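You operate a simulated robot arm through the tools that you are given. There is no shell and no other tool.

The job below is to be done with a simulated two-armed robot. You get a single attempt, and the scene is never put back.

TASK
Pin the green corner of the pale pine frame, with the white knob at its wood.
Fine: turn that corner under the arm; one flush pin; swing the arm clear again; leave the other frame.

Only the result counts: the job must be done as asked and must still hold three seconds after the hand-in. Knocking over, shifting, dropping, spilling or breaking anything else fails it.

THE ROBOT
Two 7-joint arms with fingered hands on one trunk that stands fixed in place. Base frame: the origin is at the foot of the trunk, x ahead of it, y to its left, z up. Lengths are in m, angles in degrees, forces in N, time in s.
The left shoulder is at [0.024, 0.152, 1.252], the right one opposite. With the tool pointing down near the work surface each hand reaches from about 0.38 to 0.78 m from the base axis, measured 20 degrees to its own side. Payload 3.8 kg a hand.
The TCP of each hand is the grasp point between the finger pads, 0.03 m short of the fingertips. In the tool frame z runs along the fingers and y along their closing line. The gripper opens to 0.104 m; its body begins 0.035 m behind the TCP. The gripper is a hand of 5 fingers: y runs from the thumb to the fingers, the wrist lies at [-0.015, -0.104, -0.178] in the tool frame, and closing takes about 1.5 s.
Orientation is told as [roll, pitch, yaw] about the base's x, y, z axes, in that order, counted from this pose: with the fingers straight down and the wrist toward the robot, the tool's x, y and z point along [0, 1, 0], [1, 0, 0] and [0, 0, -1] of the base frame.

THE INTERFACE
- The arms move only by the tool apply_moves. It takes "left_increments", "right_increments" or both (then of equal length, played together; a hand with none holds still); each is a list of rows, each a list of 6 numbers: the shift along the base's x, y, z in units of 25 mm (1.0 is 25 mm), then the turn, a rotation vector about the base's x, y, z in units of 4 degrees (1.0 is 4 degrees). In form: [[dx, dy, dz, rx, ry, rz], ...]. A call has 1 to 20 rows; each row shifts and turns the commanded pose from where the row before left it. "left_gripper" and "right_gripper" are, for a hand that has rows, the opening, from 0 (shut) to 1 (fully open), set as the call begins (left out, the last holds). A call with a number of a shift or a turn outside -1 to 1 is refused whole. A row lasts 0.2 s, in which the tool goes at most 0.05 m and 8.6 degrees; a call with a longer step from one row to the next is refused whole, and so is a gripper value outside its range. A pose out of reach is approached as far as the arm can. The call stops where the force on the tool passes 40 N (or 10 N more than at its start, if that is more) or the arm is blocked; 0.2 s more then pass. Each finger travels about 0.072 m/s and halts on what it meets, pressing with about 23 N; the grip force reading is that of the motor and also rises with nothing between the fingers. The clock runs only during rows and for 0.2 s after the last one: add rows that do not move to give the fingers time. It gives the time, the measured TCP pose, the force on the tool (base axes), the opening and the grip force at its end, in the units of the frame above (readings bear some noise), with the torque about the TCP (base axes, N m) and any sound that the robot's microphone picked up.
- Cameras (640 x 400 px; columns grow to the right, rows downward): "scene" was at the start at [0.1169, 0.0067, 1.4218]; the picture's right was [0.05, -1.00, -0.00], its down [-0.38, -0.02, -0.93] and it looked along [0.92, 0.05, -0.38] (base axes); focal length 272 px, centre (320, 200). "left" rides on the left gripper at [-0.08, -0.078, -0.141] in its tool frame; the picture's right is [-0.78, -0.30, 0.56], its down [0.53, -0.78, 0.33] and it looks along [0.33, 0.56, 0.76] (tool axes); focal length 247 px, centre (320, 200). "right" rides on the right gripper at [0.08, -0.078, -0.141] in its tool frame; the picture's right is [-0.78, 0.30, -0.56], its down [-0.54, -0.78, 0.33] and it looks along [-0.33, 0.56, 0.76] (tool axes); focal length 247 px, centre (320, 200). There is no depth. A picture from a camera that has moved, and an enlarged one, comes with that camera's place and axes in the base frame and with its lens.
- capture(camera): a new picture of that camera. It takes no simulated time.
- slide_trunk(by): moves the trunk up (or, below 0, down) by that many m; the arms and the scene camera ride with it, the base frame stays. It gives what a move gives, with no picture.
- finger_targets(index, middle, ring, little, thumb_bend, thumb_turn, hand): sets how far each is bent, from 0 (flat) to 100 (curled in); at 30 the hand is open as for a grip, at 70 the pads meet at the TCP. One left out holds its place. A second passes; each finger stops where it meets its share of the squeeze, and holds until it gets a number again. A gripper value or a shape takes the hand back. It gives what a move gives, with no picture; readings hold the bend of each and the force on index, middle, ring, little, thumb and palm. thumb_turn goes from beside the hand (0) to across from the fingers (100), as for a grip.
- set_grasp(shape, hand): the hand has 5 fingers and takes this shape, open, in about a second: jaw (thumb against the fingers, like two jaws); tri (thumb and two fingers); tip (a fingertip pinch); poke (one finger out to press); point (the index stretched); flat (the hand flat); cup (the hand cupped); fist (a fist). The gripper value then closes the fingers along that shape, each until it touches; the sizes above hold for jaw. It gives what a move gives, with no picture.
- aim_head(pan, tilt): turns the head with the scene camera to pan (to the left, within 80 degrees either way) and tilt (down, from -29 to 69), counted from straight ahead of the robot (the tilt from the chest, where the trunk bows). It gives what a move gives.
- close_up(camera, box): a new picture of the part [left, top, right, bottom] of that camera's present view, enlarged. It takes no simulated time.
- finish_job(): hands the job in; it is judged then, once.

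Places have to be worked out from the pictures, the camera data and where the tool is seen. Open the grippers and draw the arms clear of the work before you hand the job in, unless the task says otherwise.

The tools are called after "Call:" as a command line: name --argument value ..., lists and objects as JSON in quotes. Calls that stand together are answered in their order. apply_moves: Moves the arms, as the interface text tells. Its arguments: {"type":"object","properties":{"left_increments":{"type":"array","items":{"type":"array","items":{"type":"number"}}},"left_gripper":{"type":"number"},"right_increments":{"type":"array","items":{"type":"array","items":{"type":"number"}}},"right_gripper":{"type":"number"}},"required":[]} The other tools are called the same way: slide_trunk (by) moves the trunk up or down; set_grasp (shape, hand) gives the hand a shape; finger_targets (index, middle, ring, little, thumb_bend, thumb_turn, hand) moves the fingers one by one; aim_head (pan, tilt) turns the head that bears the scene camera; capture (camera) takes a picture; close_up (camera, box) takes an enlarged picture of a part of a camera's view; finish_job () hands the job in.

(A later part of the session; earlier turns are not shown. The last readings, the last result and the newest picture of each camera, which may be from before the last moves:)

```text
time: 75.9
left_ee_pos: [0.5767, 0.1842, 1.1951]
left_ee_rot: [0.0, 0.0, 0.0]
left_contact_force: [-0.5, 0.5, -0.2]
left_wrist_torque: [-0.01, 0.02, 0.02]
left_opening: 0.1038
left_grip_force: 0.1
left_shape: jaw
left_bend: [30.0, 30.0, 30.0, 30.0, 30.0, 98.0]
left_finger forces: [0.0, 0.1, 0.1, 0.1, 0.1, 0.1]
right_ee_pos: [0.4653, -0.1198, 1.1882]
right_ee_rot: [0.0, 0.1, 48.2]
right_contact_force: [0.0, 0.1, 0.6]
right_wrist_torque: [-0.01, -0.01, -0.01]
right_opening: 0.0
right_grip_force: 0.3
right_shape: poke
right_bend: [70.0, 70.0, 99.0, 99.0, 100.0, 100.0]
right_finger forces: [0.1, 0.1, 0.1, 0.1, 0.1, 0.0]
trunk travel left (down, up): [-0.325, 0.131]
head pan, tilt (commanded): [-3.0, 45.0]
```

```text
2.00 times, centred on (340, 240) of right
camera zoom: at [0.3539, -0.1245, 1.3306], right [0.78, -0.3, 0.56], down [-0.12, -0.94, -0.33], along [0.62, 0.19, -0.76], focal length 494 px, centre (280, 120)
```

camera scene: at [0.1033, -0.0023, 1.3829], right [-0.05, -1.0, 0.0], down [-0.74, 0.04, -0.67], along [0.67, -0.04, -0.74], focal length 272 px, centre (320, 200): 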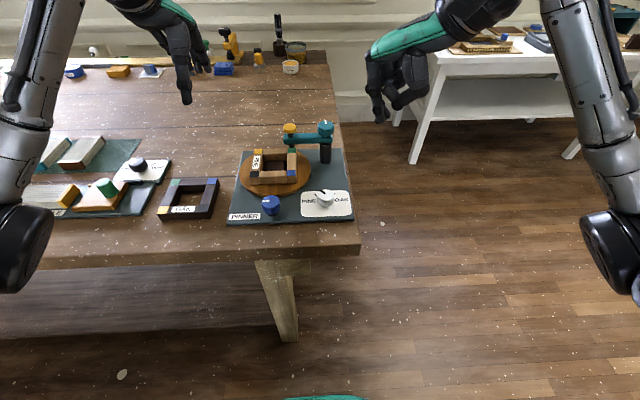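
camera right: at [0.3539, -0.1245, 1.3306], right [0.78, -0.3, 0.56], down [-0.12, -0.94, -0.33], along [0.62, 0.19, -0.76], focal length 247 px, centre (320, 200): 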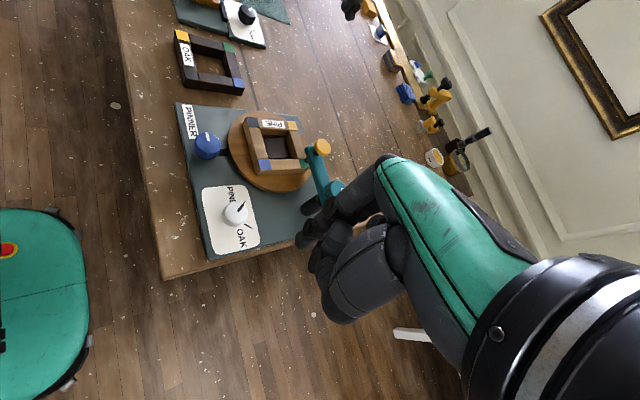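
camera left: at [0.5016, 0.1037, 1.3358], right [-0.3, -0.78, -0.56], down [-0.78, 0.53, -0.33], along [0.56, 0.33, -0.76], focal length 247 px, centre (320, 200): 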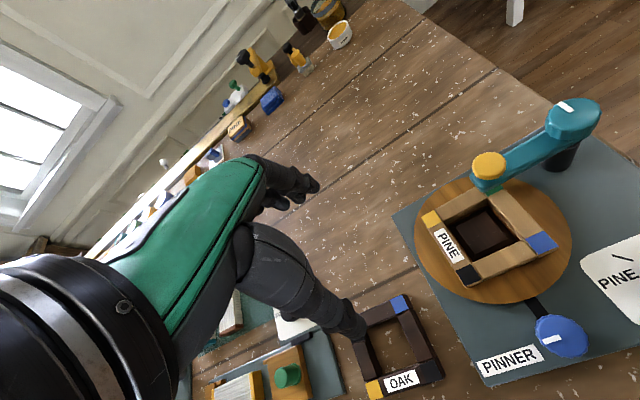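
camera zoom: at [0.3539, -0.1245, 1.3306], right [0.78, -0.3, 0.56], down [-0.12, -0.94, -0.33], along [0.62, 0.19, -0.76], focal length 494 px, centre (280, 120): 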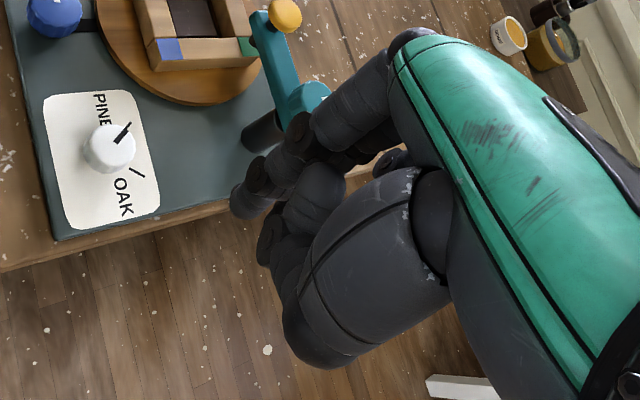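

The index and middle tips straddle the TCP axis, about 3 cm beyond it, which suits the 3.6 cm wide cap. I move the left hand a bit aside and bring the right hand over the yellow cap at height, with yaw about 36°.

Call:
apply_moves --left_increments '[[0, 0.4, 0.2, 0, 0, 0], [0, 0.4, 0.2, 0, 0, 0], [0, 0.4, 0.2, 0, 0, 0], [0, 0.4, 0.2, 0, 0, 0], [0, 0.4, 0.2, 0, 0, 0], [0, 0, 0, 0, 0, 0], [0, 0, 0, 0, 0, 0], [0, 0, 0, 0, 0, 0], [0, 0, 0, 0, 0, 0], [0, 0, 0, 0, 0, 0], [0, 0, 0, 0, 0, 0], [0, 0, 0, 0, 0, 0], [0, 0, 0, 0, 0, 0], [0, 0, 0, 0, 0, 0]]' --right_increments '[[0, 0, 0, 0, 0, -0.3], [0.46, 0.46, 0, 0, 0, -0.3], [0.46, 0.46, 0, 0, 0, -0.3], [0.46, 0.46, 0, 0, 0, -0.3], [0.46, 0.46, 0, 0, 0, -0.3], [0.46, 0.46, 0, 0, 0, -0.3], [0.46, 0.46, 0, 0, 0, -0.3], [0.46, 0.46, 0, 0, 0, -0.3], [0.46, 0.46, 0, 0, 0, -0.3], [0.46, 0.46, 0, 0, 0, -0.3], [0.46, 0.46, 0, 0, 0, 0], [0.46, 0.46, 0, 0, 0, 0], [0.46, 0.46, -0.3, 0, 0, 0], [0.48, 0.5, -0.3, 0, 0, 0]]'

Call:
capture --camera "left"

Call:
capture --camera "scene"

Call:
capture --camera "right"

```text
time: 78.9
left_ee_pos: [0.5772, 0.2339, 1.2194]
left_ee_rot: [0.0, 0.0, 0.0]
left_contact_force: [0.6, 0.4, -0.3]
left_wrist_torque: [0.0, 0.03, 0.02]
left_opening: 0.1037
left_grip_force: 0.1
left_shape: jaw
left_bend: [30.0, 30.0, 30.0, 30.0, 30.0, 98.0]
left_finger forces: [0.1, 0.0, 0.0, 0.0, 0.0, 0.0]
right_ee_pos: [0.6172, 0.0335, 1.1741]
right_ee_rot: [-0.1, 0.2, 36.3]
right_contact_force: [-1.2, 0.4, -0.2]
right_wrist_torque: [0.04, 0.01, -0.01]
right_opening: 0.0001
right_grip_force: 0.0
right_shape: poke
right_bend: [70.0, 70.0, 99.0, 99.0, 100.0, 100.0]
right_finger forces: [0.0, 0.0, 0.1, 0.1, 0.1, 0.0]
trunk travel left (down, up): [-0.325, 0.131]
head pan, tilt (commanded): [-3.0, 45.0]
```

```text
taken
camera left: at [0.5019, 0.1542, 1.3599], right [-0.3, -0.78, -0.56], down [-0.78, 0.53, -0.33], along [0.56, 0.33, -0.76], focal length 247 px, centre (320, 200)
```

left: 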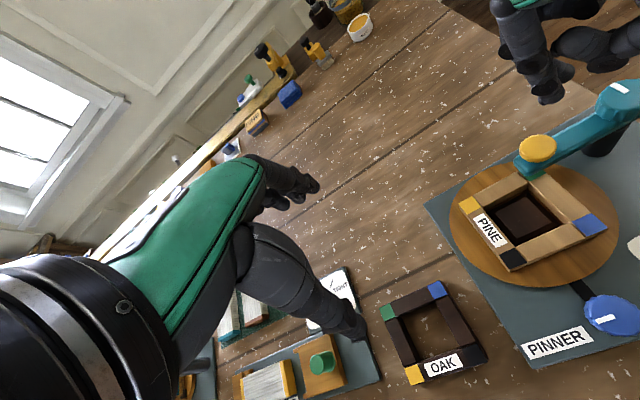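

```text
taken
camera scene: at [0.1037, -0.0014, 1.3829], right [-0.05, -1.0, 0.0], down [-0.74, 0.04, -0.67], along [0.67, -0.04, -0.74], focal length 272 px, centre (320, 200)
```

scene: 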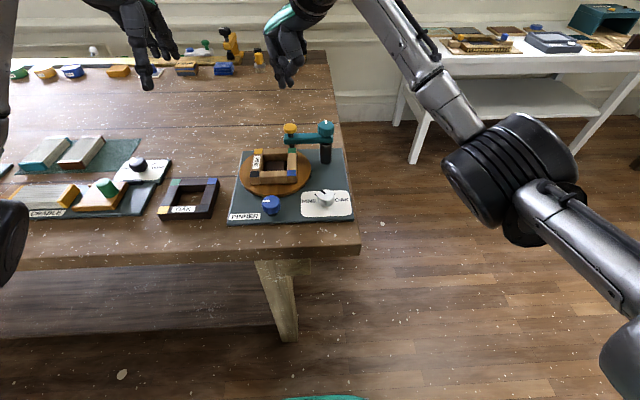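

```text
taken
camera right: at [0.5064, 0.0513, 1.3152], right [0.7, -0.45, 0.56], down [-0.31, -0.89, -0.33], along [0.65, 0.06, -0.76], focal length 247 px, centre (320, 200)
```

right: 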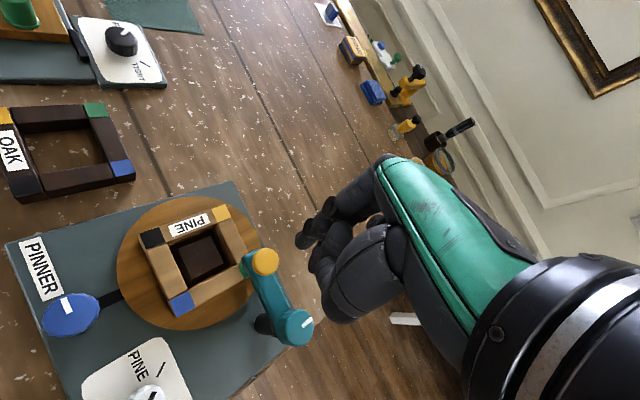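

The right camera puts the cap at (0.619, 0.035) and the green tile at (0.621, 0.035), so they match within 2 mm. I lower the fingertips to about 2 cm above the cap.

Call:
apply_moves --right_increments '[[-0.04, -0.05, -0.36, 0, 0, 0], [-0.04, -0.05, -0.36, 0, 0, 0], [0, 0, -0.36, 0, 0, 0], [0, 0, -0.36, 0, 0, 0], [0, 0, -0.36, 0, 0, 0], [0, 0, -0.36, 0, 0, 0], [0, 0, -0.36, 0, 0, 0], [0, 0, -0.3, 0, 0, 0]]'

Call:
close_up --camera "left" --box '[480, 60, 640, 200]'

Call:
close_up --camera "scene" --box '[250, 60, 350, 170]'

Call:
close_up --camera "right" --box '[220, 160, 400, 340]'

```text
time: 80.7
left_ee_pos: [0.5771, 0.2338, 1.2184]
left_ee_rot: [0.0, 0.0, 0.0]
left_contact_force: [0.1, 0.0, -0.2]
left_wrist_torque: [0.01, -0.03, 0.01]
left_opening: 0.1035
left_grip_force: 0.0
left_shape: jaw
left_bend: [30.0, 30.0, 30.0, 30.0, 30.0, 98.0]
left_finger forces: [0.0, 0.0, 0.0, 0.0, 0.1, 0.1]
right_ee_pos: [0.6139, 0.0292, 1.1034]
right_ee_rot: [0.0, 0.0, 36.3]
right_contact_force: [-0.3, -0.2, 0.4]
right_wrist_torque: [0.01, -0.03, -0.03]
right_opening: 0.0
right_grip_force: 0.2
right_shape: poke
right_bend: [70.0, 70.0, 99.0, 99.0, 100.0, 100.0]
right_finger forces: [0.1, 0.1, 0.0, 0.1, 0.0, 0.1]
trunk travel left (down, up): [-0.325, 0.131]
head pan, tilt (commanded): [-3.0, 45.0]
```

```text
2.86 times, centred on (560, 130) of left
camera zoom: at [0.5016, 0.1535, 1.3601], right [-0.3, -0.78, -0.56], down [-0.78, 0.53, -0.33], along [0.56, 0.33, -0.76], focal length 706 px, centre (-366, 400)
```

zoom: 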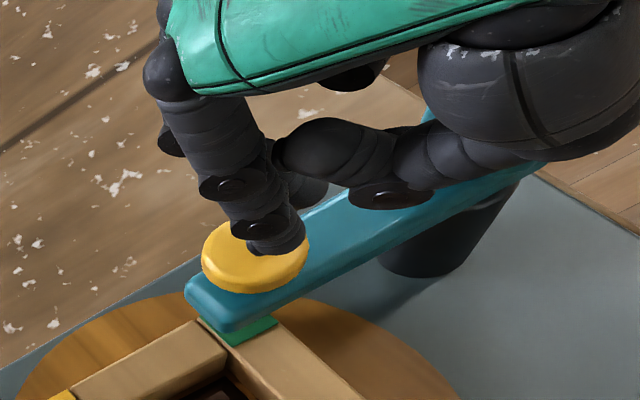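

```text
3.64 times, centred on (300, 115) of scene
camera zoom: at [0.1034, -0.0021, 1.3829], right [-0.05, -1.0, 0.0], down [-0.74, 0.04, -0.67], along [0.67, -0.04, -0.74], focal length 988 px, centre (393, 509)
```

zoom: 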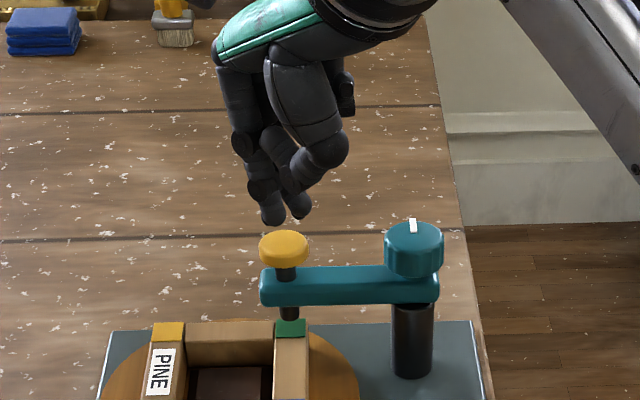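

```text
2.22 times, centred on (310, 250) of right
camera zoom: at [0.5043, 0.0476, 1.2451], right [0.7, -0.45, 0.56], down [-0.31, -0.89, -0.33], along [0.65, 0.06, -0.76], focal length 549 px, centre (342, 89)
```

zoom: 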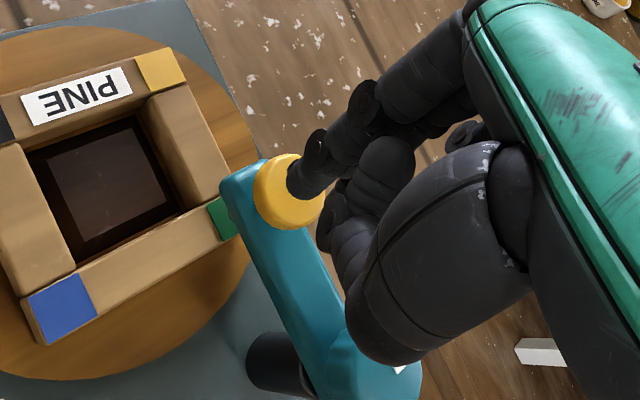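

Both tips sit over the cap, their midpoint within 2 mm of its centre. I approach to just above it.

Call:
apply_moves --right_increments '[[0.04, 0.06, -0.3, 0, 0, 0], [0, 0, -0.3, 0, 0, 0]]'

Call:
close_up --camera "scene" --box '[270, 90, 340, 170]'

Call:
close_up --camera "left" --box '[500, 80, 620, 200]'

```text
time: 81.3
left_ee_pos: [0.577, 0.2336, 1.2188]
left_ee_rot: [0.0, 0.1, 0.1]
left_contact_force: [-0.6, -0.2, 0.5]
left_wrist_torque: [0.02, -0.02, 0.03]
left_opening: 0.1037
left_grip_force: 0.0
left_shape: jaw
left_bend: [30.0, 30.0, 30.0, 30.0, 30.0, 98.0]
left_finger forces: [0.0, 0.0, 0.0, 0.0, 0.0, 0.0]
right_ee_pos: [0.6157, 0.0305, 1.089]
right_ee_rot: [0.0, 0.0, 36.3]
right_contact_force: [0.1, 0.8, -0.3]
right_wrist_torque: [0.0, -0.03, 0.0]
right_opening: 0.0
right_grip_force: 0.0
right_shape: poke
right_bend: [70.0, 70.0, 99.0, 99.0, 100.0, 100.0]
right_finger forces: [0.1, 0.1, 0.1, 0.1, 0.1, 0.0]
trunk travel left (down, up): [-0.325, 0.131]
head pan, tilt (commanded): [-3.0, 45.0]
```

```text
5.00 times, centred on (305, 130) of scene
camera zoom: at [0.1034, -0.0022, 1.3829], right [-0.05, -1.0, 0.0], down [-0.74, 0.04, -0.67], along [0.67, -0.04, -0.74], focal length 1358 px, centre (395, 550)
```

zoom: 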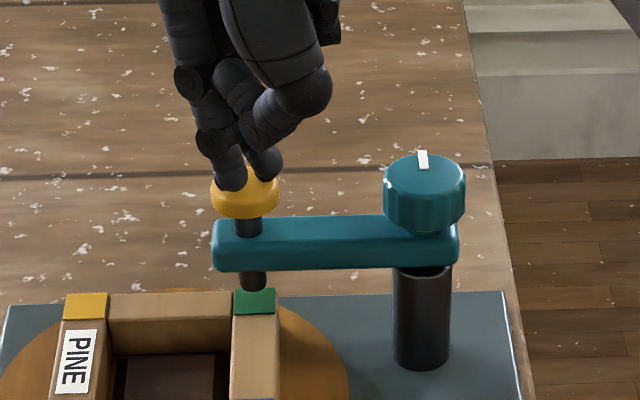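

```text
3.33 times, centred on (560, 140) of left
camera zoom: at [0.5016, 0.1535, 1.3601], right [-0.3, -0.78, -0.56], down [-0.78, 0.53, -0.33], along [0.56, 0.33, -0.76], focal length 823 px, centre (-480, 400)
```

zoom: 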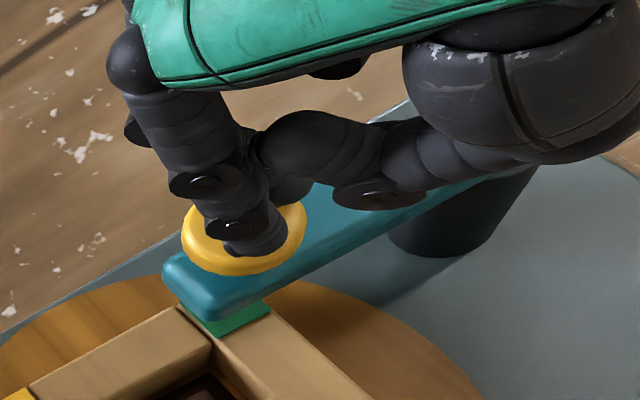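

The tips are just above the cap and the rod hangs a few millimetres above the green tile. I now press straight down in one steady stroke.

Call:
apply_moves --right_increments '[[0, 0, -0.1, 0, 0, 0], [0, 0, -0.1, 0, 0, 0], [0, 0, -0.1, 0, 0, 0], [0, 0, -0.1, 0, 0, 0], [0, 0, -0.1, 0, 0, 0], [0, 0, -0.1, 0, 0, 0], [0, 0, -0.1, 0, 0, 0], [0, 0, -0.1, 0, 0, 0], [0, 0, -0.1, 0, 0, 0], [0, 0, -0.1, 0, 0, 0], [0, 0, -0.1, 0, 0, 0], [0, 0, -0.1, 0, 0, 0]]'

Call:
close_up --camera "scene" --box '[270, 90, 340, 170]'

Call:
close_up --camera "left" --box '[500, 80, 620, 200]'

```text
time: 83.3
left_ee_pos: [0.5761, 0.2339, 1.2199]
left_ee_rot: [0.0, 0.0, 0.0]
left_contact_force: [-0.1, 1.4, -0.2]
left_wrist_torque: [0.01, -0.03, -0.02]
left_opening: 0.1036
left_grip_force: 0.1
left_shape: jaw
left_bend: [30.0, 30.0, 30.0, 30.0, 30.0, 98.0]
left_finger forces: [0.0, 0.0, 0.0, 0.1, 0.1, 0.1]
right_ee_pos: [0.6169, 0.0324, 1.0762]
right_ee_rot: [-0.3, -1.2, 36.5]
right_contact_force: [-2.6, 1.9, 10.0]
right_wrist_torque: [0.03, 0.09, 0.01]
right_opening: 0.0002
right_grip_force: 0.1
right_shape: poke
right_bend: [70.0, 70.0, 99.0, 99.0, 100.0, 100.0]
right_finger forces: [7.0, 2.7, 0.0, 0.1, 0.0, 0.1]
trunk travel left (down, up): [-0.325, 0.131]
head pan, tilt (commanded): [-3.0, 45.0]
heard: click
stopped in row 9 (right hand): the force on the tool passed its limit at 42 N (the readings are from after the stop); the commanded pose is now the measured one
```

```text
5.00 times, centred on (305, 130) of scene
camera zoom: at [0.1024, -0.0022, 1.3826], right [-0.05, -1.0, 0.0], down [-0.74, 0.04, -0.67], along [0.67, -0.04, -0.74], focal length 1358 px, centre (395, 550)
```

zoom: 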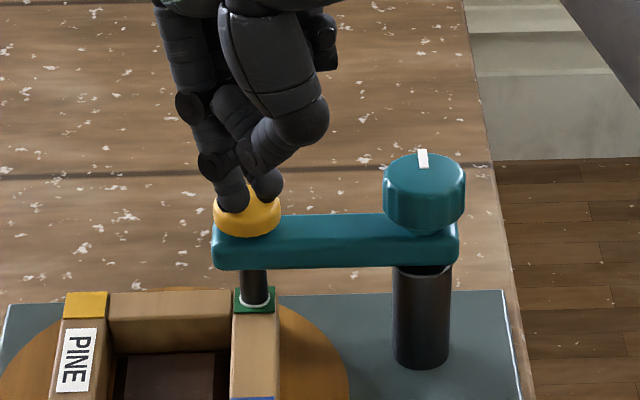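

```text
3.33 times, centred on (560, 140) of left
camera zoom: at [0.5007, 0.1534, 1.3598], right [-0.3, -0.78, -0.56], down [-0.78, 0.53, -0.33], along [0.56, 0.33, -0.76], focal length 823 px, centre (-480, 400)
```

zoom: 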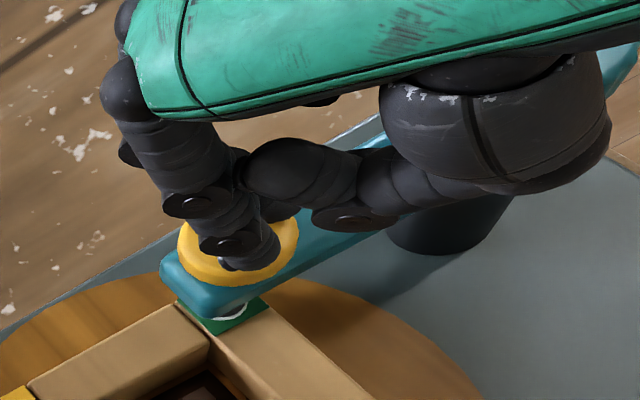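

A click sounded, the rod went down onto the green tile and the cap reached the beam. I now lift straight up, pressing no more.

Call:
apply_moves --right_increments '[[0, 0, 0.4, 0, 0, 0], [0, 0, 0.5, 0, 0, 0], [0, 0, 0.5, 0, 0, 0], [0, 0, 0.5, 0, 0, 0], [0, 0, 0.5, 0, 0, 0], [0, 0, 0.5, 0, 0, 0], [0, 0, 0.5, 0, 0, 0], [0, 0, 0.5, 0, 0, 0]]'

Call:
close_up --camera "scene" --box '[270, 90, 340, 170]'

Call:
close_up --camera "left" --box '[500, 80, 620, 200]'

Call:
close_up --camera "scene" --box '[285, 135, 315, 165]'

```text
time: 85.1
left_ee_pos: [0.5758, 0.2328, 1.2186]
left_ee_rot: [-0.1, 0.0, 0.0]
left_contact_force: [1.3, 0.0, -0.4]
left_wrist_torque: [0.02, 0.0, -0.03]
left_opening: 0.1036
left_grip_force: 0.1
left_shape: jaw
left_bend: [30.0, 30.0, 30.0, 30.0, 30.0, 98.0]
left_finger forces: [0.0, 0.0, 0.0, 0.0, 0.0, 0.0]
right_ee_pos: [0.6152, 0.0304, 1.1717]
right_ee_rot: [-0.2, -0.9, 36.3]
right_contact_force: [-0.1, -0.6, 0.5]
right_wrist_torque: [0.01, -0.03, 0.0]
right_opening: 0.0
right_grip_force: 0.1
right_shape: poke
right_bend: [70.0, 70.0, 99.0, 99.0, 100.0, 100.0]
right_finger forces: [0.0, 0.0, 0.1, 0.0, 0.0, 0.1]
trunk travel left (down, up): [-0.325, 0.131]
head pan, tilt (commanded): [-3.0, 45.0]
```

```text
5.00 times, centred on (305, 130) of scene
camera zoom: at [0.1032, -0.002, 1.3829], right [-0.05, -1.0, 0.0], down [-0.74, 0.04, -0.67], along [0.67, -0.04, -0.74], focal length 1358 px, centre (395, 550)
```

zoom: 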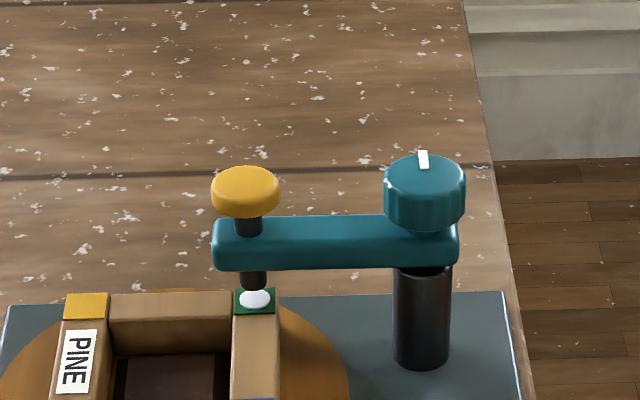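

```text
3.33 times, centred on (560, 140) of left
camera zoom: at [0.5013, 0.1536, 1.3602], right [-0.3, -0.78, -0.56], down [-0.78, 0.53, -0.33], along [0.56, 0.33, -0.76], focal length 823 px, centre (-480, 400)
```

zoom: 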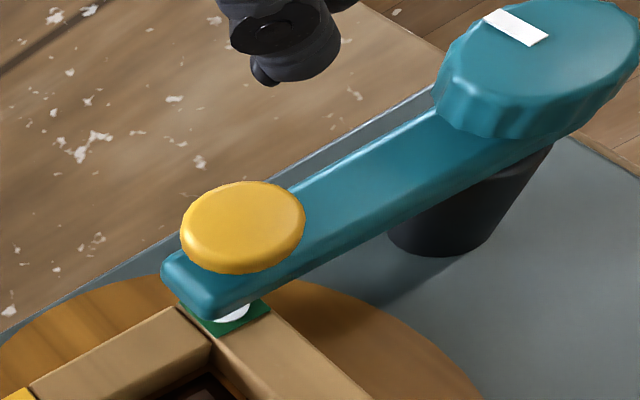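

```text
13.33 times, centred on (300, 150) of scene
camera zoom: at [0.1032, -0.002, 1.3829], right [-0.05, -1.0, 0.0], down [-0.74, 0.04, -0.67], along [0.67, -0.04, -0.74], focal length 3622 px, centre (587, 867)
```

zoom: 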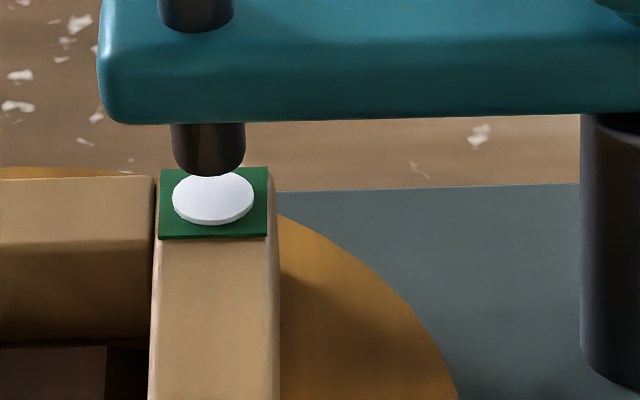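

A white pin head now lies centred on the green tile, lying flat on it, with the plunger sprung back up. Next I swing the arm clear: I open the hand to the knob-grip width and move it back over the teal knob at height.

Call:
finger_targets --hand "right" --index 44 --middle 44 --thumb_bend 47 --thumb_turn 98

Call:
apply_moves --left_increments '[[0, 0.5, 0, 0, 0, 0], [0, 0.5, 0, 0, 0, 0], [0, 0.4, 0, 0, 0, 0], [0, 0, 0, 0, 0, 0], [0, 0, 0, 0, 0, 0], [0, 0, 0, 0, 0, 0], [0, 0, 0, 0, 0, 0], [0, 0, 0, 0, 0, 0]]' --right_increments '[[0.02, -0.42, 0, 0, 0, 0], [0.02, -0.42, 0, 0, 0, 0], [0.02, -0.42, 0, 0, 0, 0], [0.02, -0.42, 0, 0, 0, 0], [0.02, -0.42, 0, 0, 0, 0], [0.02, -0.42, 0, 0, 0, 0], [0.02, -0.42, 0, 0, 0, 0], [0, 0, 0, 0, 0, 0]]'

Call:
apply_moves --right_increments '[[0, 0, 0, 0, 0, -1], [0, 0, 0, 0, 0, -1], [0, 0, 0, 0, 0, -1], [0, 0, 0, 0, 0, -1], [0, 0, 0, 0, 0, -1], [0, 0, 0, 0, 0, -1], [0, 0, 0, 0, 0, -1], [0, 0, 0, 0, 0, -1], [0, 0, 0, 0, 0, -1], [0, 0, 0, 0, 0, -1], [0, 0, 0, 0, 0, -1], [0, 0, 0, 0, 0, -1], [0, 0, 0, 0, 0, -1], [0, 0, 0, 0, 0, -1], [0, 0, 0, 0, 0, -1], [0, 0, 0, 0, 0, -1], [0, 0, 0, 0, 0, -1], [0, 0, 0, 0, 0, -1]]'

Call:
capture --camera "scene"

Call:
capture --camera "right"

Call:
capture --camera "left"

```text
time: 86.1
left_ee_pos: [0.5768, 0.2338, 1.219]
left_ee_rot: [0.0, 0.1, 0.0]
left_contact_force: [-0.1, -0.2, 0.0]
left_wrist_torque: [-0.02, -0.03, 0.02]
left_opening: 0.1036
left_grip_force: 0.0
left_shape: jaw
left_bend: [30.0, 30.0, 30.0, 30.0, 30.0, 98.0]
left_finger forces: [0.0, 0.0, 0.1, 0.0, 0.1, 0.0]
right_ee_pos: [0.6155, 0.0307, 1.1712]
right_ee_rot: [-0.1, -0.8, 36.3]
right_contact_force: [0.4, -0.1, -0.7]
right_wrist_torque: [-0.02, 0.0, -0.02]
right_opening: 0.0631
right_grip_force: 0.1
right_shape: fingers
right_bend: [44.0, 44.0, 99.0, 99.0, 47.0, 98.0]
right_finger forces: [0.0, 0.0, 0.0, 0.0, 0.0, 0.1]
trunk travel left (down, up): [-0.325, 0.131]
head pan, tilt (commanded): [-3.0, 45.0]
```

```text
time: 87.9
left_ee_pos: [0.5778, 0.268, 1.2207]
left_ee_rot: [0.0, 0.0, 0.0]
left_contact_force: [0.0, -0.8, -0.4]
left_wrist_torque: [-0.01, 0.0, 0.0]
left_opening: 0.1037
left_grip_force: 0.0
left_shape: jaw
left_bend: [30.0, 30.0, 30.0, 30.0, 30.0, 98.0]
left_finger forces: [0.0, 0.0, 0.1, 0.0, 0.0, 0.1]
right_ee_pos: [0.6209, -0.0419, 1.1712]
right_ee_rot: [-0.2, -0.9, 36.3]
right_contact_force: [0.0, 0.3, 0.9]
right_wrist_torque: [0.03, 0.03, 0.0]
right_opening: 0.0633
right_grip_force: 0.1
right_shape: fingers
right_bend: [44.0, 44.0, 99.0, 99.0, 47.0, 98.0]
right_finger forces: [0.0, 0.0, 0.0, 0.0, 0.0, 0.1]
trunk travel left (down, up): [-0.325, 0.131]
head pan, tilt (commanded): [-3.0, 45.0]
```

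```text
time: 91.7
left_ee_pos: [0.5769, 0.2679, 1.2196]
left_ee_rot: [0.0, 0.0, 0.0]
left_contact_force: [1.6, 0.1, -0.2]
left_wrist_torque: [-0.02, 0.01, 0.02]
left_opening: 0.1037
left_grip_force: 0.1
left_shape: jaw
left_bend: [30.0, 30.0, 30.0, 30.0, 30.0, 98.0]
left_finger forces: [0.1, 0.1, 0.0, 0.0, 0.0, 0.1]
right_ee_pos: [0.6212, -0.0425, 1.1718]
right_ee_rot: [-0.3, -0.9, -35.6]
right_contact_force: [1.2, 0.0, -0.3]
right_wrist_torque: [0.05, 0.03, -0.02]
right_opening: 0.0636
right_grip_force: 0.1
right_shape: fingers
right_bend: [44.0, 44.0, 99.0, 99.0, 47.0, 98.0]
right_finger forces: [0.0, 0.0, 0.0, 0.0, 0.0, 0.1]
trunk travel left (down, up): [-0.325, 0.131]
head pan, tilt (commanded): [-3.0, 45.0]
```

```text
taken
camera scene: at [0.1033, -0.0018, 1.3829], right [-0.05, -1.0, 0.0], down [-0.74, 0.04, -0.67], along [0.67, -0.04, -0.74], focal length 272 px, centre (320, 200)
```

scene: 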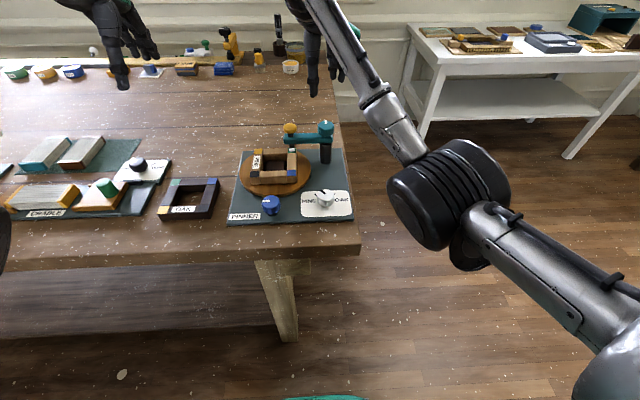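

```text
taken
camera right: at [0.6028, 0.0699, 1.3112], right [-0.22, -0.8, 0.56], down [-0.94, 0.01, -0.34], along [0.26, -0.6, -0.75], focal length 247 px, centre (320, 200)
```

right: 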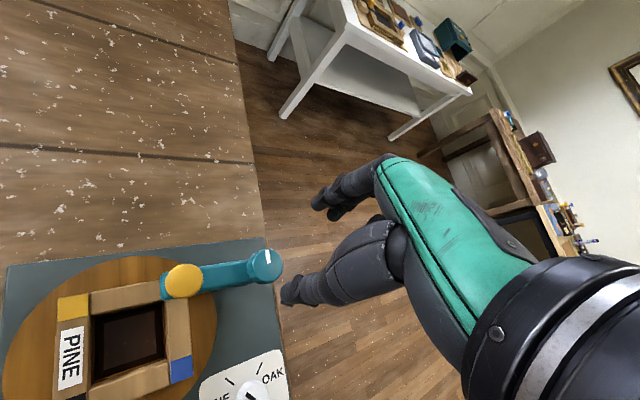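

```text
taken
camera left: at [0.501, 0.1889, 1.3611], right [-0.3, -0.78, -0.56], down [-0.78, 0.53, -0.33], along [0.56, 0.33, -0.76], focal length 247 px, centre (320, 200)
```

left: 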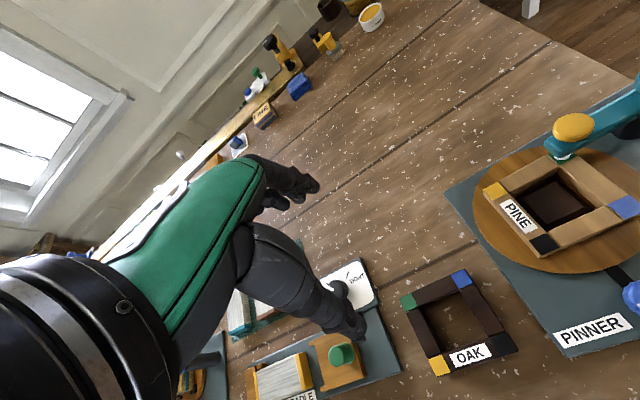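

The right hand can reach yaw -36° here, so I can swing the arm clockwise in one stroke from yaw +42° with the fingers 45° away from the beam. I turn back to that start yaw.

Call:
apply_moves --right_increments '[[-0.05, -0.02, 0, 0, 0, 0.97], [-0.05, -0.02, 0, 0, 0, 0.97], [0, 0, 0, 0, 0, 0.97], [0, 0, 0, 0, 0, 0.97], [0, 0, 0, 0, 0, 0.97], [0, 0, 0, 0, 0, 0.97], [0, 0, 0, 0, 0, 0.97], [0, 0, 0, 0, 0, 0.97], [0, 0, 0, 0, 0, 0.97], [0, 0, 0, 0, 0, 0.97], [0, 0, 0, 0, 0, 0.97], [0, 0, 0, 0, 0, 0.97], [0, 0, 0, 0, 0, 0.97], [0, 0, 0, 0, 0, 0.97], [0, 0, 0, 0, 0, 0.97], [0, 0, 0, 0, 0, 0.97], [0, 0, 0, 0, 0, 0.97], [0, 0, 0, 0, 0, 0.97], [0, 0, 0, 0, 0, 0.97], [0, 0, 0, 0, 0, 0.97]]'

Call:
apply_moves --right_increments '[[0, 0, -0.45, 0, 0, 0], [0, 0, -0.45, 0, 0, 0], [0, 0, -0.45, 0, 0, 0], [0, 0, -0.45, 0, 0, 0], [0, 0, -0.45, 0, 0, 0], [0, 0, -0.45, 0, 0, 0]]'

Call:
close_up --camera "right" --box '[200, 140, 420, 380]'

Call:
close_up --camera "scene" --box '[270, 60, 370, 170]'

```text
time: 95.9
left_ee_pos: [0.5769, 0.2692, 1.2199]
left_ee_rot: [0.0, 0.0, 0.1]
left_contact_force: [0.1, 0.6, -0.1]
left_wrist_torque: [0.02, -0.02, -0.01]
left_opening: 0.1039
left_grip_force: 0.0
left_shape: jaw
left_bend: [30.0, 30.0, 30.0, 30.0, 30.0, 98.0]
left_finger forces: [0.0, 0.0, 0.0, 0.0, 0.1, 0.1]
right_ee_pos: [0.618, -0.0434, 1.17]
right_ee_rot: [-0.1, -0.9, 42.0]
right_contact_force: [-0.1, -0.1, -0.8]
right_wrist_torque: [-0.05, -0.02, 0.01]
right_opening: 0.0633
right_grip_force: 0.0
right_shape: fingers
right_bend: [44.0, 44.0, 99.0, 99.0, 47.0, 98.0]
right_finger forces: [0.1, 0.0, 0.0, 0.0, 0.1, 0.0]
trunk travel left (down, up): [-0.325, 0.131]
head pan, tilt (commanded): [-3.0, 45.0]
```

```text
time: 97.3
left_ee_pos: [0.5767, 0.2681, 1.2197]
left_ee_rot: [-0.1, 0.0, 0.0]
left_contact_force: [0.6, 0.4, -0.6]
left_wrist_torque: [-0.02, -0.01, 0.0]
left_opening: 0.1035
left_grip_force: 0.0
left_shape: jaw
left_bend: [30.0, 30.0, 30.0, 30.0, 30.0, 98.0]
left_finger forces: [0.1, 0.1, 0.0, 0.1, 0.2, 0.0]
right_ee_pos: [0.619, -0.0443, 1.1034]
right_ee_rot: [-0.3, -0.9, 42.1]
right_contact_force: [-0.7, -0.3, -0.7]
right_wrist_torque: [-0.01, 0.01, 0.03]
right_opening: 0.0634
right_grip_force: 0.0
right_shape: fingers
right_bend: [44.0, 44.0, 99.0, 99.0, 47.0, 98.0]
right_finger forces: [0.0, 0.0, 0.0, 0.0, 0.1, 0.0]
trunk travel left (down, up): [-0.325, 0.131]
head pan, tilt (commanded): [-3.0, 45.0]
```

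```text
1.67 times, centred on (310, 260) of right
camera zoom: at [0.5049, -0.0379, 1.2439], right [0.73, -0.38, 0.56], down [-0.21, -0.91, -0.34], along [0.65, 0.13, -0.75], focal length 412 px, centre (337, 100)
```

zoom: 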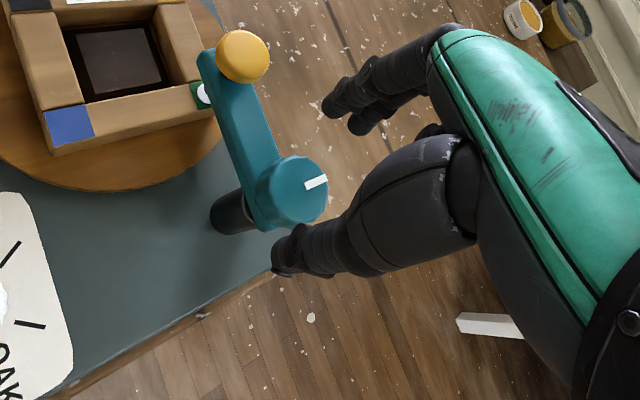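

```text
3.64 times, centred on (320, 115) of scene
camera zoom: at [0.1034, -0.0023, 1.3829], right [-0.05, -1.0, 0.0], down [-0.74, 0.04, -0.67], along [0.67, -0.04, -0.74], focal length 988 px, centre (320, 509)
```

zoom: 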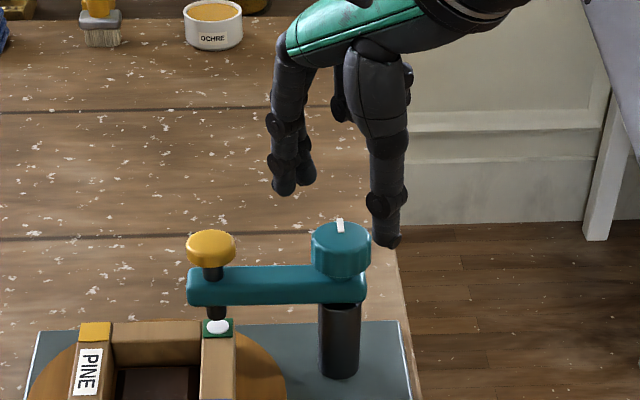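

The fingers stay well away from the yellow cap. I go down the last 3.4 cm around the teal knob.

Call:
apply_moves --right_increments '[[0, 0.01, -0.34, 0, 0, 0], [0, 0.01, -0.34, 0, 0, 0], [0, 0, -0.34, 0, 0, 0], [0, 0, -0.34, 0, 0, 0]]'

Call:
close_up --camera "right" --box '[200, 140, 420, 380]'

Call:
close_up --camera "scene" --box '[270, 60, 370, 170]'

```text
time: 98.3
left_ee_pos: [0.5776, 0.2681, 1.22]
left_ee_rot: [0.0, 0.0, 0.0]
left_contact_force: [0.3, 0.7, -0.3]
left_wrist_torque: [-0.01, 0.02, -0.02]
left_opening: 0.1039
left_grip_force: 0.1
left_shape: jaw
left_bend: [30.0, 30.0, 30.0, 30.0, 30.0, 98.0]
left_finger forces: [0.1, 0.0, 0.0, 0.1, 0.0, 0.0]
right_ee_pos: [0.6186, -0.0435, 1.071]
right_ee_rot: [-0.2, -0.9, 42.0]
right_contact_force: [0.4, 0.6, 0.5]
right_wrist_torque: [0.02, 0.03, 0.0]
right_opening: 0.0633
right_grip_force: 0.0
right_shape: fingers
right_bend: [44.0, 44.0, 99.0, 99.0, 47.0, 98.0]
right_finger forces: [0.0, 0.0, 0.1, 0.1, 0.0, 0.0]
trunk travel left (down, up): [-0.325, 0.131]
head pan, tilt (commanded): [-3.0, 45.0]
```

```text
1.67 times, centred on (310, 260) of right
camera zoom: at [0.5056, -0.0366, 1.2107], right [0.73, -0.38, 0.56], down [-0.22, -0.91, -0.34], along [0.65, 0.13, -0.75], focal length 412 px, centre (337, 100)
```

zoom: 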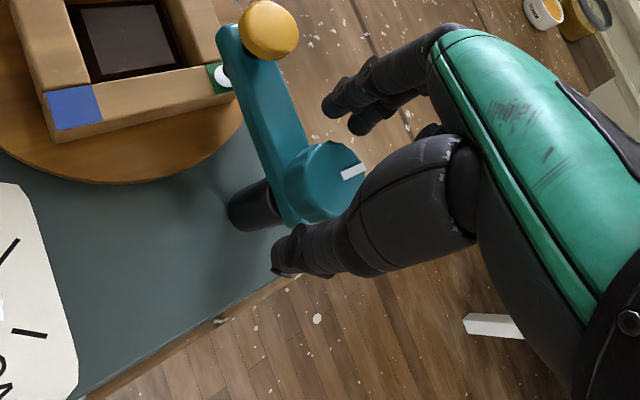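

```text
3.64 times, centred on (320, 115) of scene
camera zoom: at [0.1034, -0.0022, 1.3829], right [-0.05, -1.0, 0.0], down [-0.74, 0.04, -0.67], along [0.67, -0.04, -0.74], focal length 988 px, centre (320, 509)
```

zoom: 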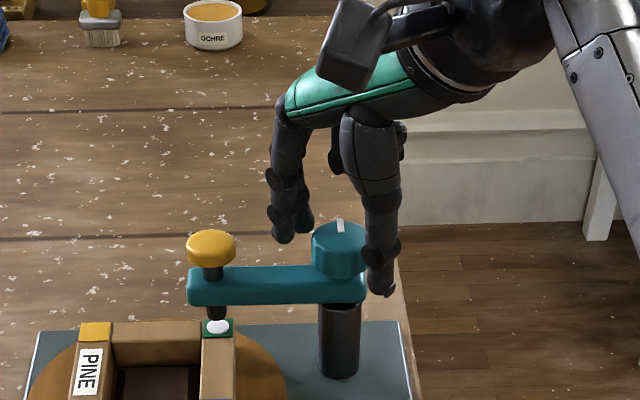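

I am in place with no contact, so I close the three fingers on the teal knob.

Call:
finger_targets --hand "right" --index 76 --middle 76 --thumb_bend 80

Call:
close_up --camera "right" --box '[200, 140, 420, 380]'

```text
time: 99.3
left_ee_pos: [0.5777, 0.2696, 1.2195]
left_ee_rot: [0.0, 0.2, -0.1]
left_contact_force: [0.2, 0.6, 0.0]
left_wrist_torque: [-0.01, -0.03, -0.01]
left_opening: 0.1037
left_grip_force: 0.0
left_shape: jaw
left_bend: [30.0, 30.0, 30.0, 30.0, 30.0, 98.0]
left_finger forces: [0.0, 0.0, 0.0, 0.1, 0.0, 0.0]
right_ee_pos: [0.6194, -0.0428, 1.0705]
right_ee_rot: [-0.2, -0.9, 42.0]
right_contact_force: [3.3, 2.6, -2.1]
right_wrist_torque: [0.03, -0.02, 0.03]
right_opening: 0.0282
right_grip_force: 13.0
right_shape: fingers
right_bend: [61.0, 62.0, 99.0, 99.0, 60.0, 99.0]
right_finger forces: [7.4, 8.1, 0.0, 0.0, 11.8, 0.1]
trunk travel left (down, up): [-0.325, 0.131]
head pan, tilt (commanded): [-3.0, 45.0]
```

```text
1.67 times, centred on (310, 260) of right
camera zoom: at [0.5066, -0.036, 1.2103], right [0.73, -0.38, 0.56], down [-0.22, -0.91, -0.34], along [0.65, 0.13, -0.75], focal length 412 px, centre (337, 100)
```

zoom: 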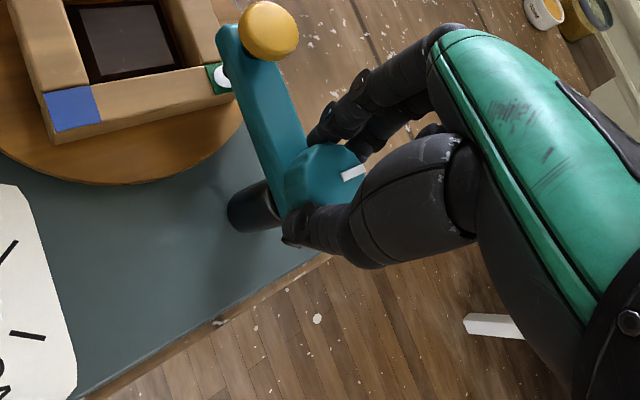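

The grip is even, so I turn clockwise 38° first and watch that the arm follows and the frame stays.

Call:
apply_moves --right_increments '[[0, 0, 0, 0, 0, -0.8], [0, 0, 0, 0, 0, -0.8], [0, 0, 0, 0, 0, -0.8], [0, 0, 0, 0, 0, -0.8], [0, 0, 0, 0, 0, -0.8], [0, 0, 0, 0, 0, -0.8], [0, 0, 0, 0, 0, -0.8], [0, 0, 0, 0, 0, -0.8], [0, 0, 0, 0, 0, -0.8], [0, 0, 0, 0, 0, -0.8], [0, 0, 0, 0, 0, -0.8], [0, 0, 0, 0, 0, -0.8]]'

Call:
capture --camera "right"

Call:
close_up --camera "scene" --box '[250, 60, 370, 190]'

```text
time: 101.9
left_ee_pos: [0.579, 0.2691, 1.2199]
left_ee_rot: [0.1, 0.1, -0.1]
left_contact_force: [0.3, 1.1, -0.2]
left_wrist_torque: [0.0, -0.02, -0.01]
left_opening: 0.1036
left_grip_force: 0.1
left_shape: jaw
left_bend: [30.0, 30.0, 30.0, 30.0, 30.0, 98.0]
left_finger forces: [0.0, 0.1, 0.0, 0.1, 0.1, 0.1]
right_ee_pos: [0.6198, -0.0437, 1.0707]
right_ee_rot: [-0.2, -0.9, 3.4]
right_contact_force: [10.6, 1.1, 3.1]
right_wrist_torque: [0.01, -0.25, 0.06]
right_opening: 0.0282
right_grip_force: 15.1
right_shape: fingers
right_bend: [59.0, 61.0, 99.0, 99.0, 61.0, 100.0]
right_finger forces: [9.8, 10.5, 0.1, 0.0, 9.6, 0.0]
trunk travel left (down, up): [-0.325, 0.131]
head pan, tilt (commanded): [-3.0, 45.0]
```

```text
taken
camera right: at [0.5346, 0.0326, 1.2099], right [0.33, -0.76, 0.56], down [-0.74, -0.58, -0.34], along [0.59, -0.3, -0.75], focal length 247 px, centre (320, 200)
```

right: 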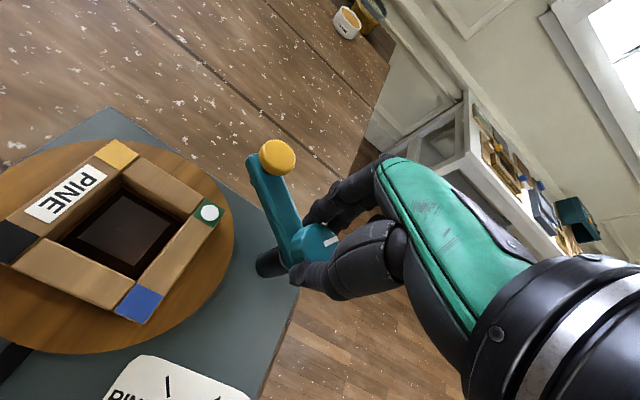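

```text
3.08 times, centred on (310, 125) of scene
camera zoom: at [0.1054, -0.0017, 1.3828], right [-0.05, -1.0, 0.0], down [-0.74, 0.04, -0.67], along [0.67, -0.04, -0.74], focal length 836 px, centre (351, 431)
```

zoom: 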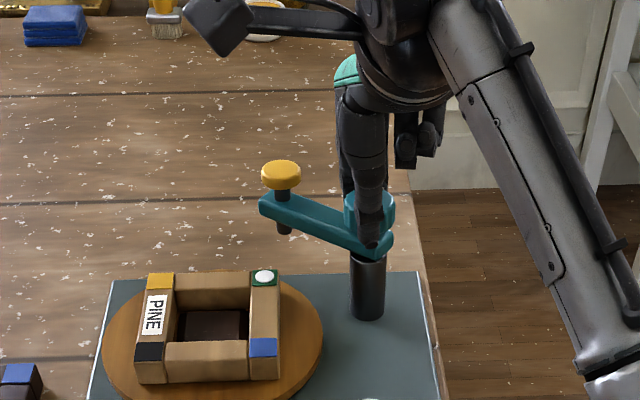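

The arm swings off the frame and the white pin head on green is plain to see. I carry on another 38° clockwise.

Call:
apply_moves --right_increments '[[0, 0, 0, 0, 0, -0.8], [0, 0, 0, 0, 0, -0.8], [0, 0, 0, 0, 0, -0.8], [0, 0, 0, 0, 0, -0.8], [0, 0, 0, 0, 0, -0.8], [0, 0, 0, 0, 0, -0.8], [0, 0, 0, 0, 0, -0.8], [0, 0, 0, 0, 0, -0.8], [0, 0, 0, 0, 0, -0.8], [0, 0, 0, 0, 0, -0.8], [0, 0, 0, 0, 0, -0.8], [0, 0, 0, 0, 0, -0.8]]'

Call:
capture --camera "right"

Call:
close_up --camera "scene" --box '[250, 60, 370, 190]'

Call:
capture --camera "left"

```text
time: 104.5
left_ee_pos: [0.5785, 0.2672, 1.22]
left_ee_rot: [0.1, 0.0, 0.0]
left_contact_force: [-1.1, 0.5, 0.8]
left_wrist_torque: [0.0, 0.02, 0.03]
left_opening: 0.1038
left_grip_force: 0.1
left_shape: jaw
left_bend: [30.0, 30.0, 30.0, 30.0, 30.0, 98.0]
left_finger forces: [0.0, 0.0, 0.1, 0.1, 0.1, 0.0]
right_ee_pos: [0.6186, -0.0436, 1.069]
right_ee_rot: [-0.3, -0.9, -34.9]
right_contact_force: [11.9, -5.5, 6.3]
right_wrist_torque: [-0.13, -0.31, 0.01]
right_opening: 0.028
right_grip_force: 15.5
right_shape: fingers
right_bend: [58.0, 61.0, 99.0, 99.0, 62.0, 99.0]
right_finger forces: [11.2, 10.0, 0.0, 0.1, 9.3, 0.0]
trunk travel left (down, up): [-0.325, 0.131]
head pan, tilt (commanded): [-3.0, 45.0]
```

```text
taken
camera right: at [0.5993, 0.0675, 1.2096], right [-0.21, -0.8, 0.56], down [-0.94, 0.0, -0.34], along [0.27, -0.6, -0.75], focal length 247 px, centre (320, 200)
```

right: 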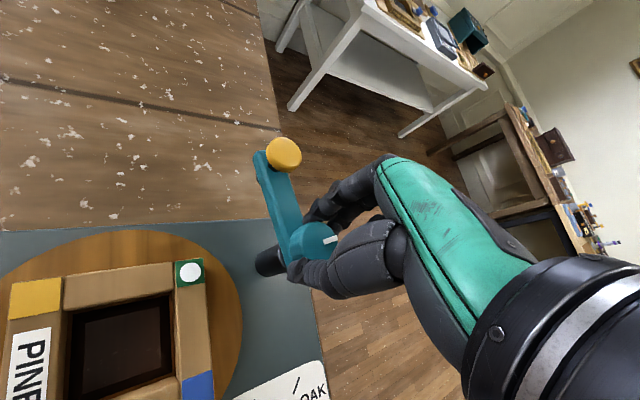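

```text
3.08 times, centred on (310, 125) of scene
camera zoom: at [0.1049, -0.0034, 1.3828], right [-0.05, -1.0, 0.0], down [-0.74, 0.04, -0.67], along [0.67, -0.04, -0.74], focal length 836 px, centre (351, 431)
```

zoom: 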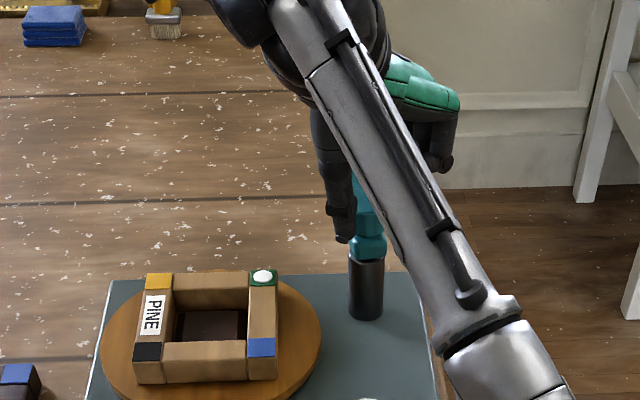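

```text
taken
camera left: at [0.5026, 0.1873, 1.3607], right [-0.3, -0.78, -0.56], down [-0.78, 0.54, -0.33], along [0.55, 0.33, -0.76], focal length 247 px, centre (320, 200)
```

left: 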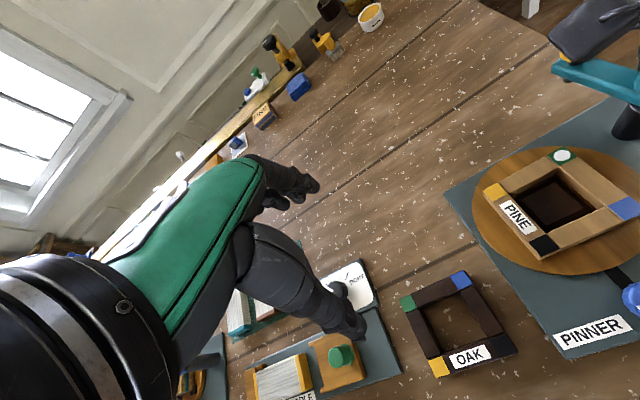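

The arm is now at about 11°, nearly its first resting angle of 5°. I give it 6° more to bring it fully back.

Call:
apply_moves --right_increments '[[0, 0, 0, 0, 0, -0.5], [0, 0, 0, 0, 0, -0.5], [0, 0, 0, 0, 0, -0.5]]'

Call:
capture --camera "right"

```text
time: 105.3
left_ee_pos: [0.5776, 0.2682, 1.2194]
left_ee_rot: [0.0, 0.1, 0.0]
left_contact_force: [-0.4, -0.3, 0.0]
left_wrist_torque: [-0.01, 0.02, 0.02]
left_opening: 0.1037
left_grip_force: 0.0
left_shape: jaw
left_bend: [30.0, 30.0, 30.0, 30.0, 30.0, 98.0]
left_finger forces: [0.0, 0.0, 0.1, 0.0, 0.1, 0.0]
right_ee_pos: [0.6186, -0.0447, 1.0684]
right_ee_rot: [-0.3, -1.0, -40.9]
right_contact_force: [9.1, -5.4, 4.9]
right_wrist_torque: [-0.15, -0.29, 0.12]
right_opening: 0.0282
right_grip_force: 15.9
right_shape: fingers
right_bend: [58.0, 61.0, 99.0, 99.0, 62.0, 99.0]
right_finger forces: [10.8, 10.7, 0.0, 0.0, 10.4, 0.0]
trunk travel left (down, up): [-0.325, 0.131]
head pan, tilt (commanded): [-3.0, 45.0]
```

```text
taken
camera right: at [0.6112, 0.0691, 1.2096], right [-0.29, -0.77, 0.56], down [-0.93, 0.1, -0.34], along [0.21, -0.63, -0.75], focal length 247 px, centre (320, 200)
```

right: 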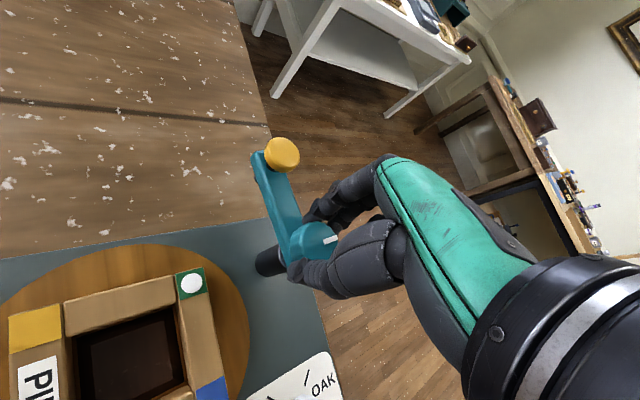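

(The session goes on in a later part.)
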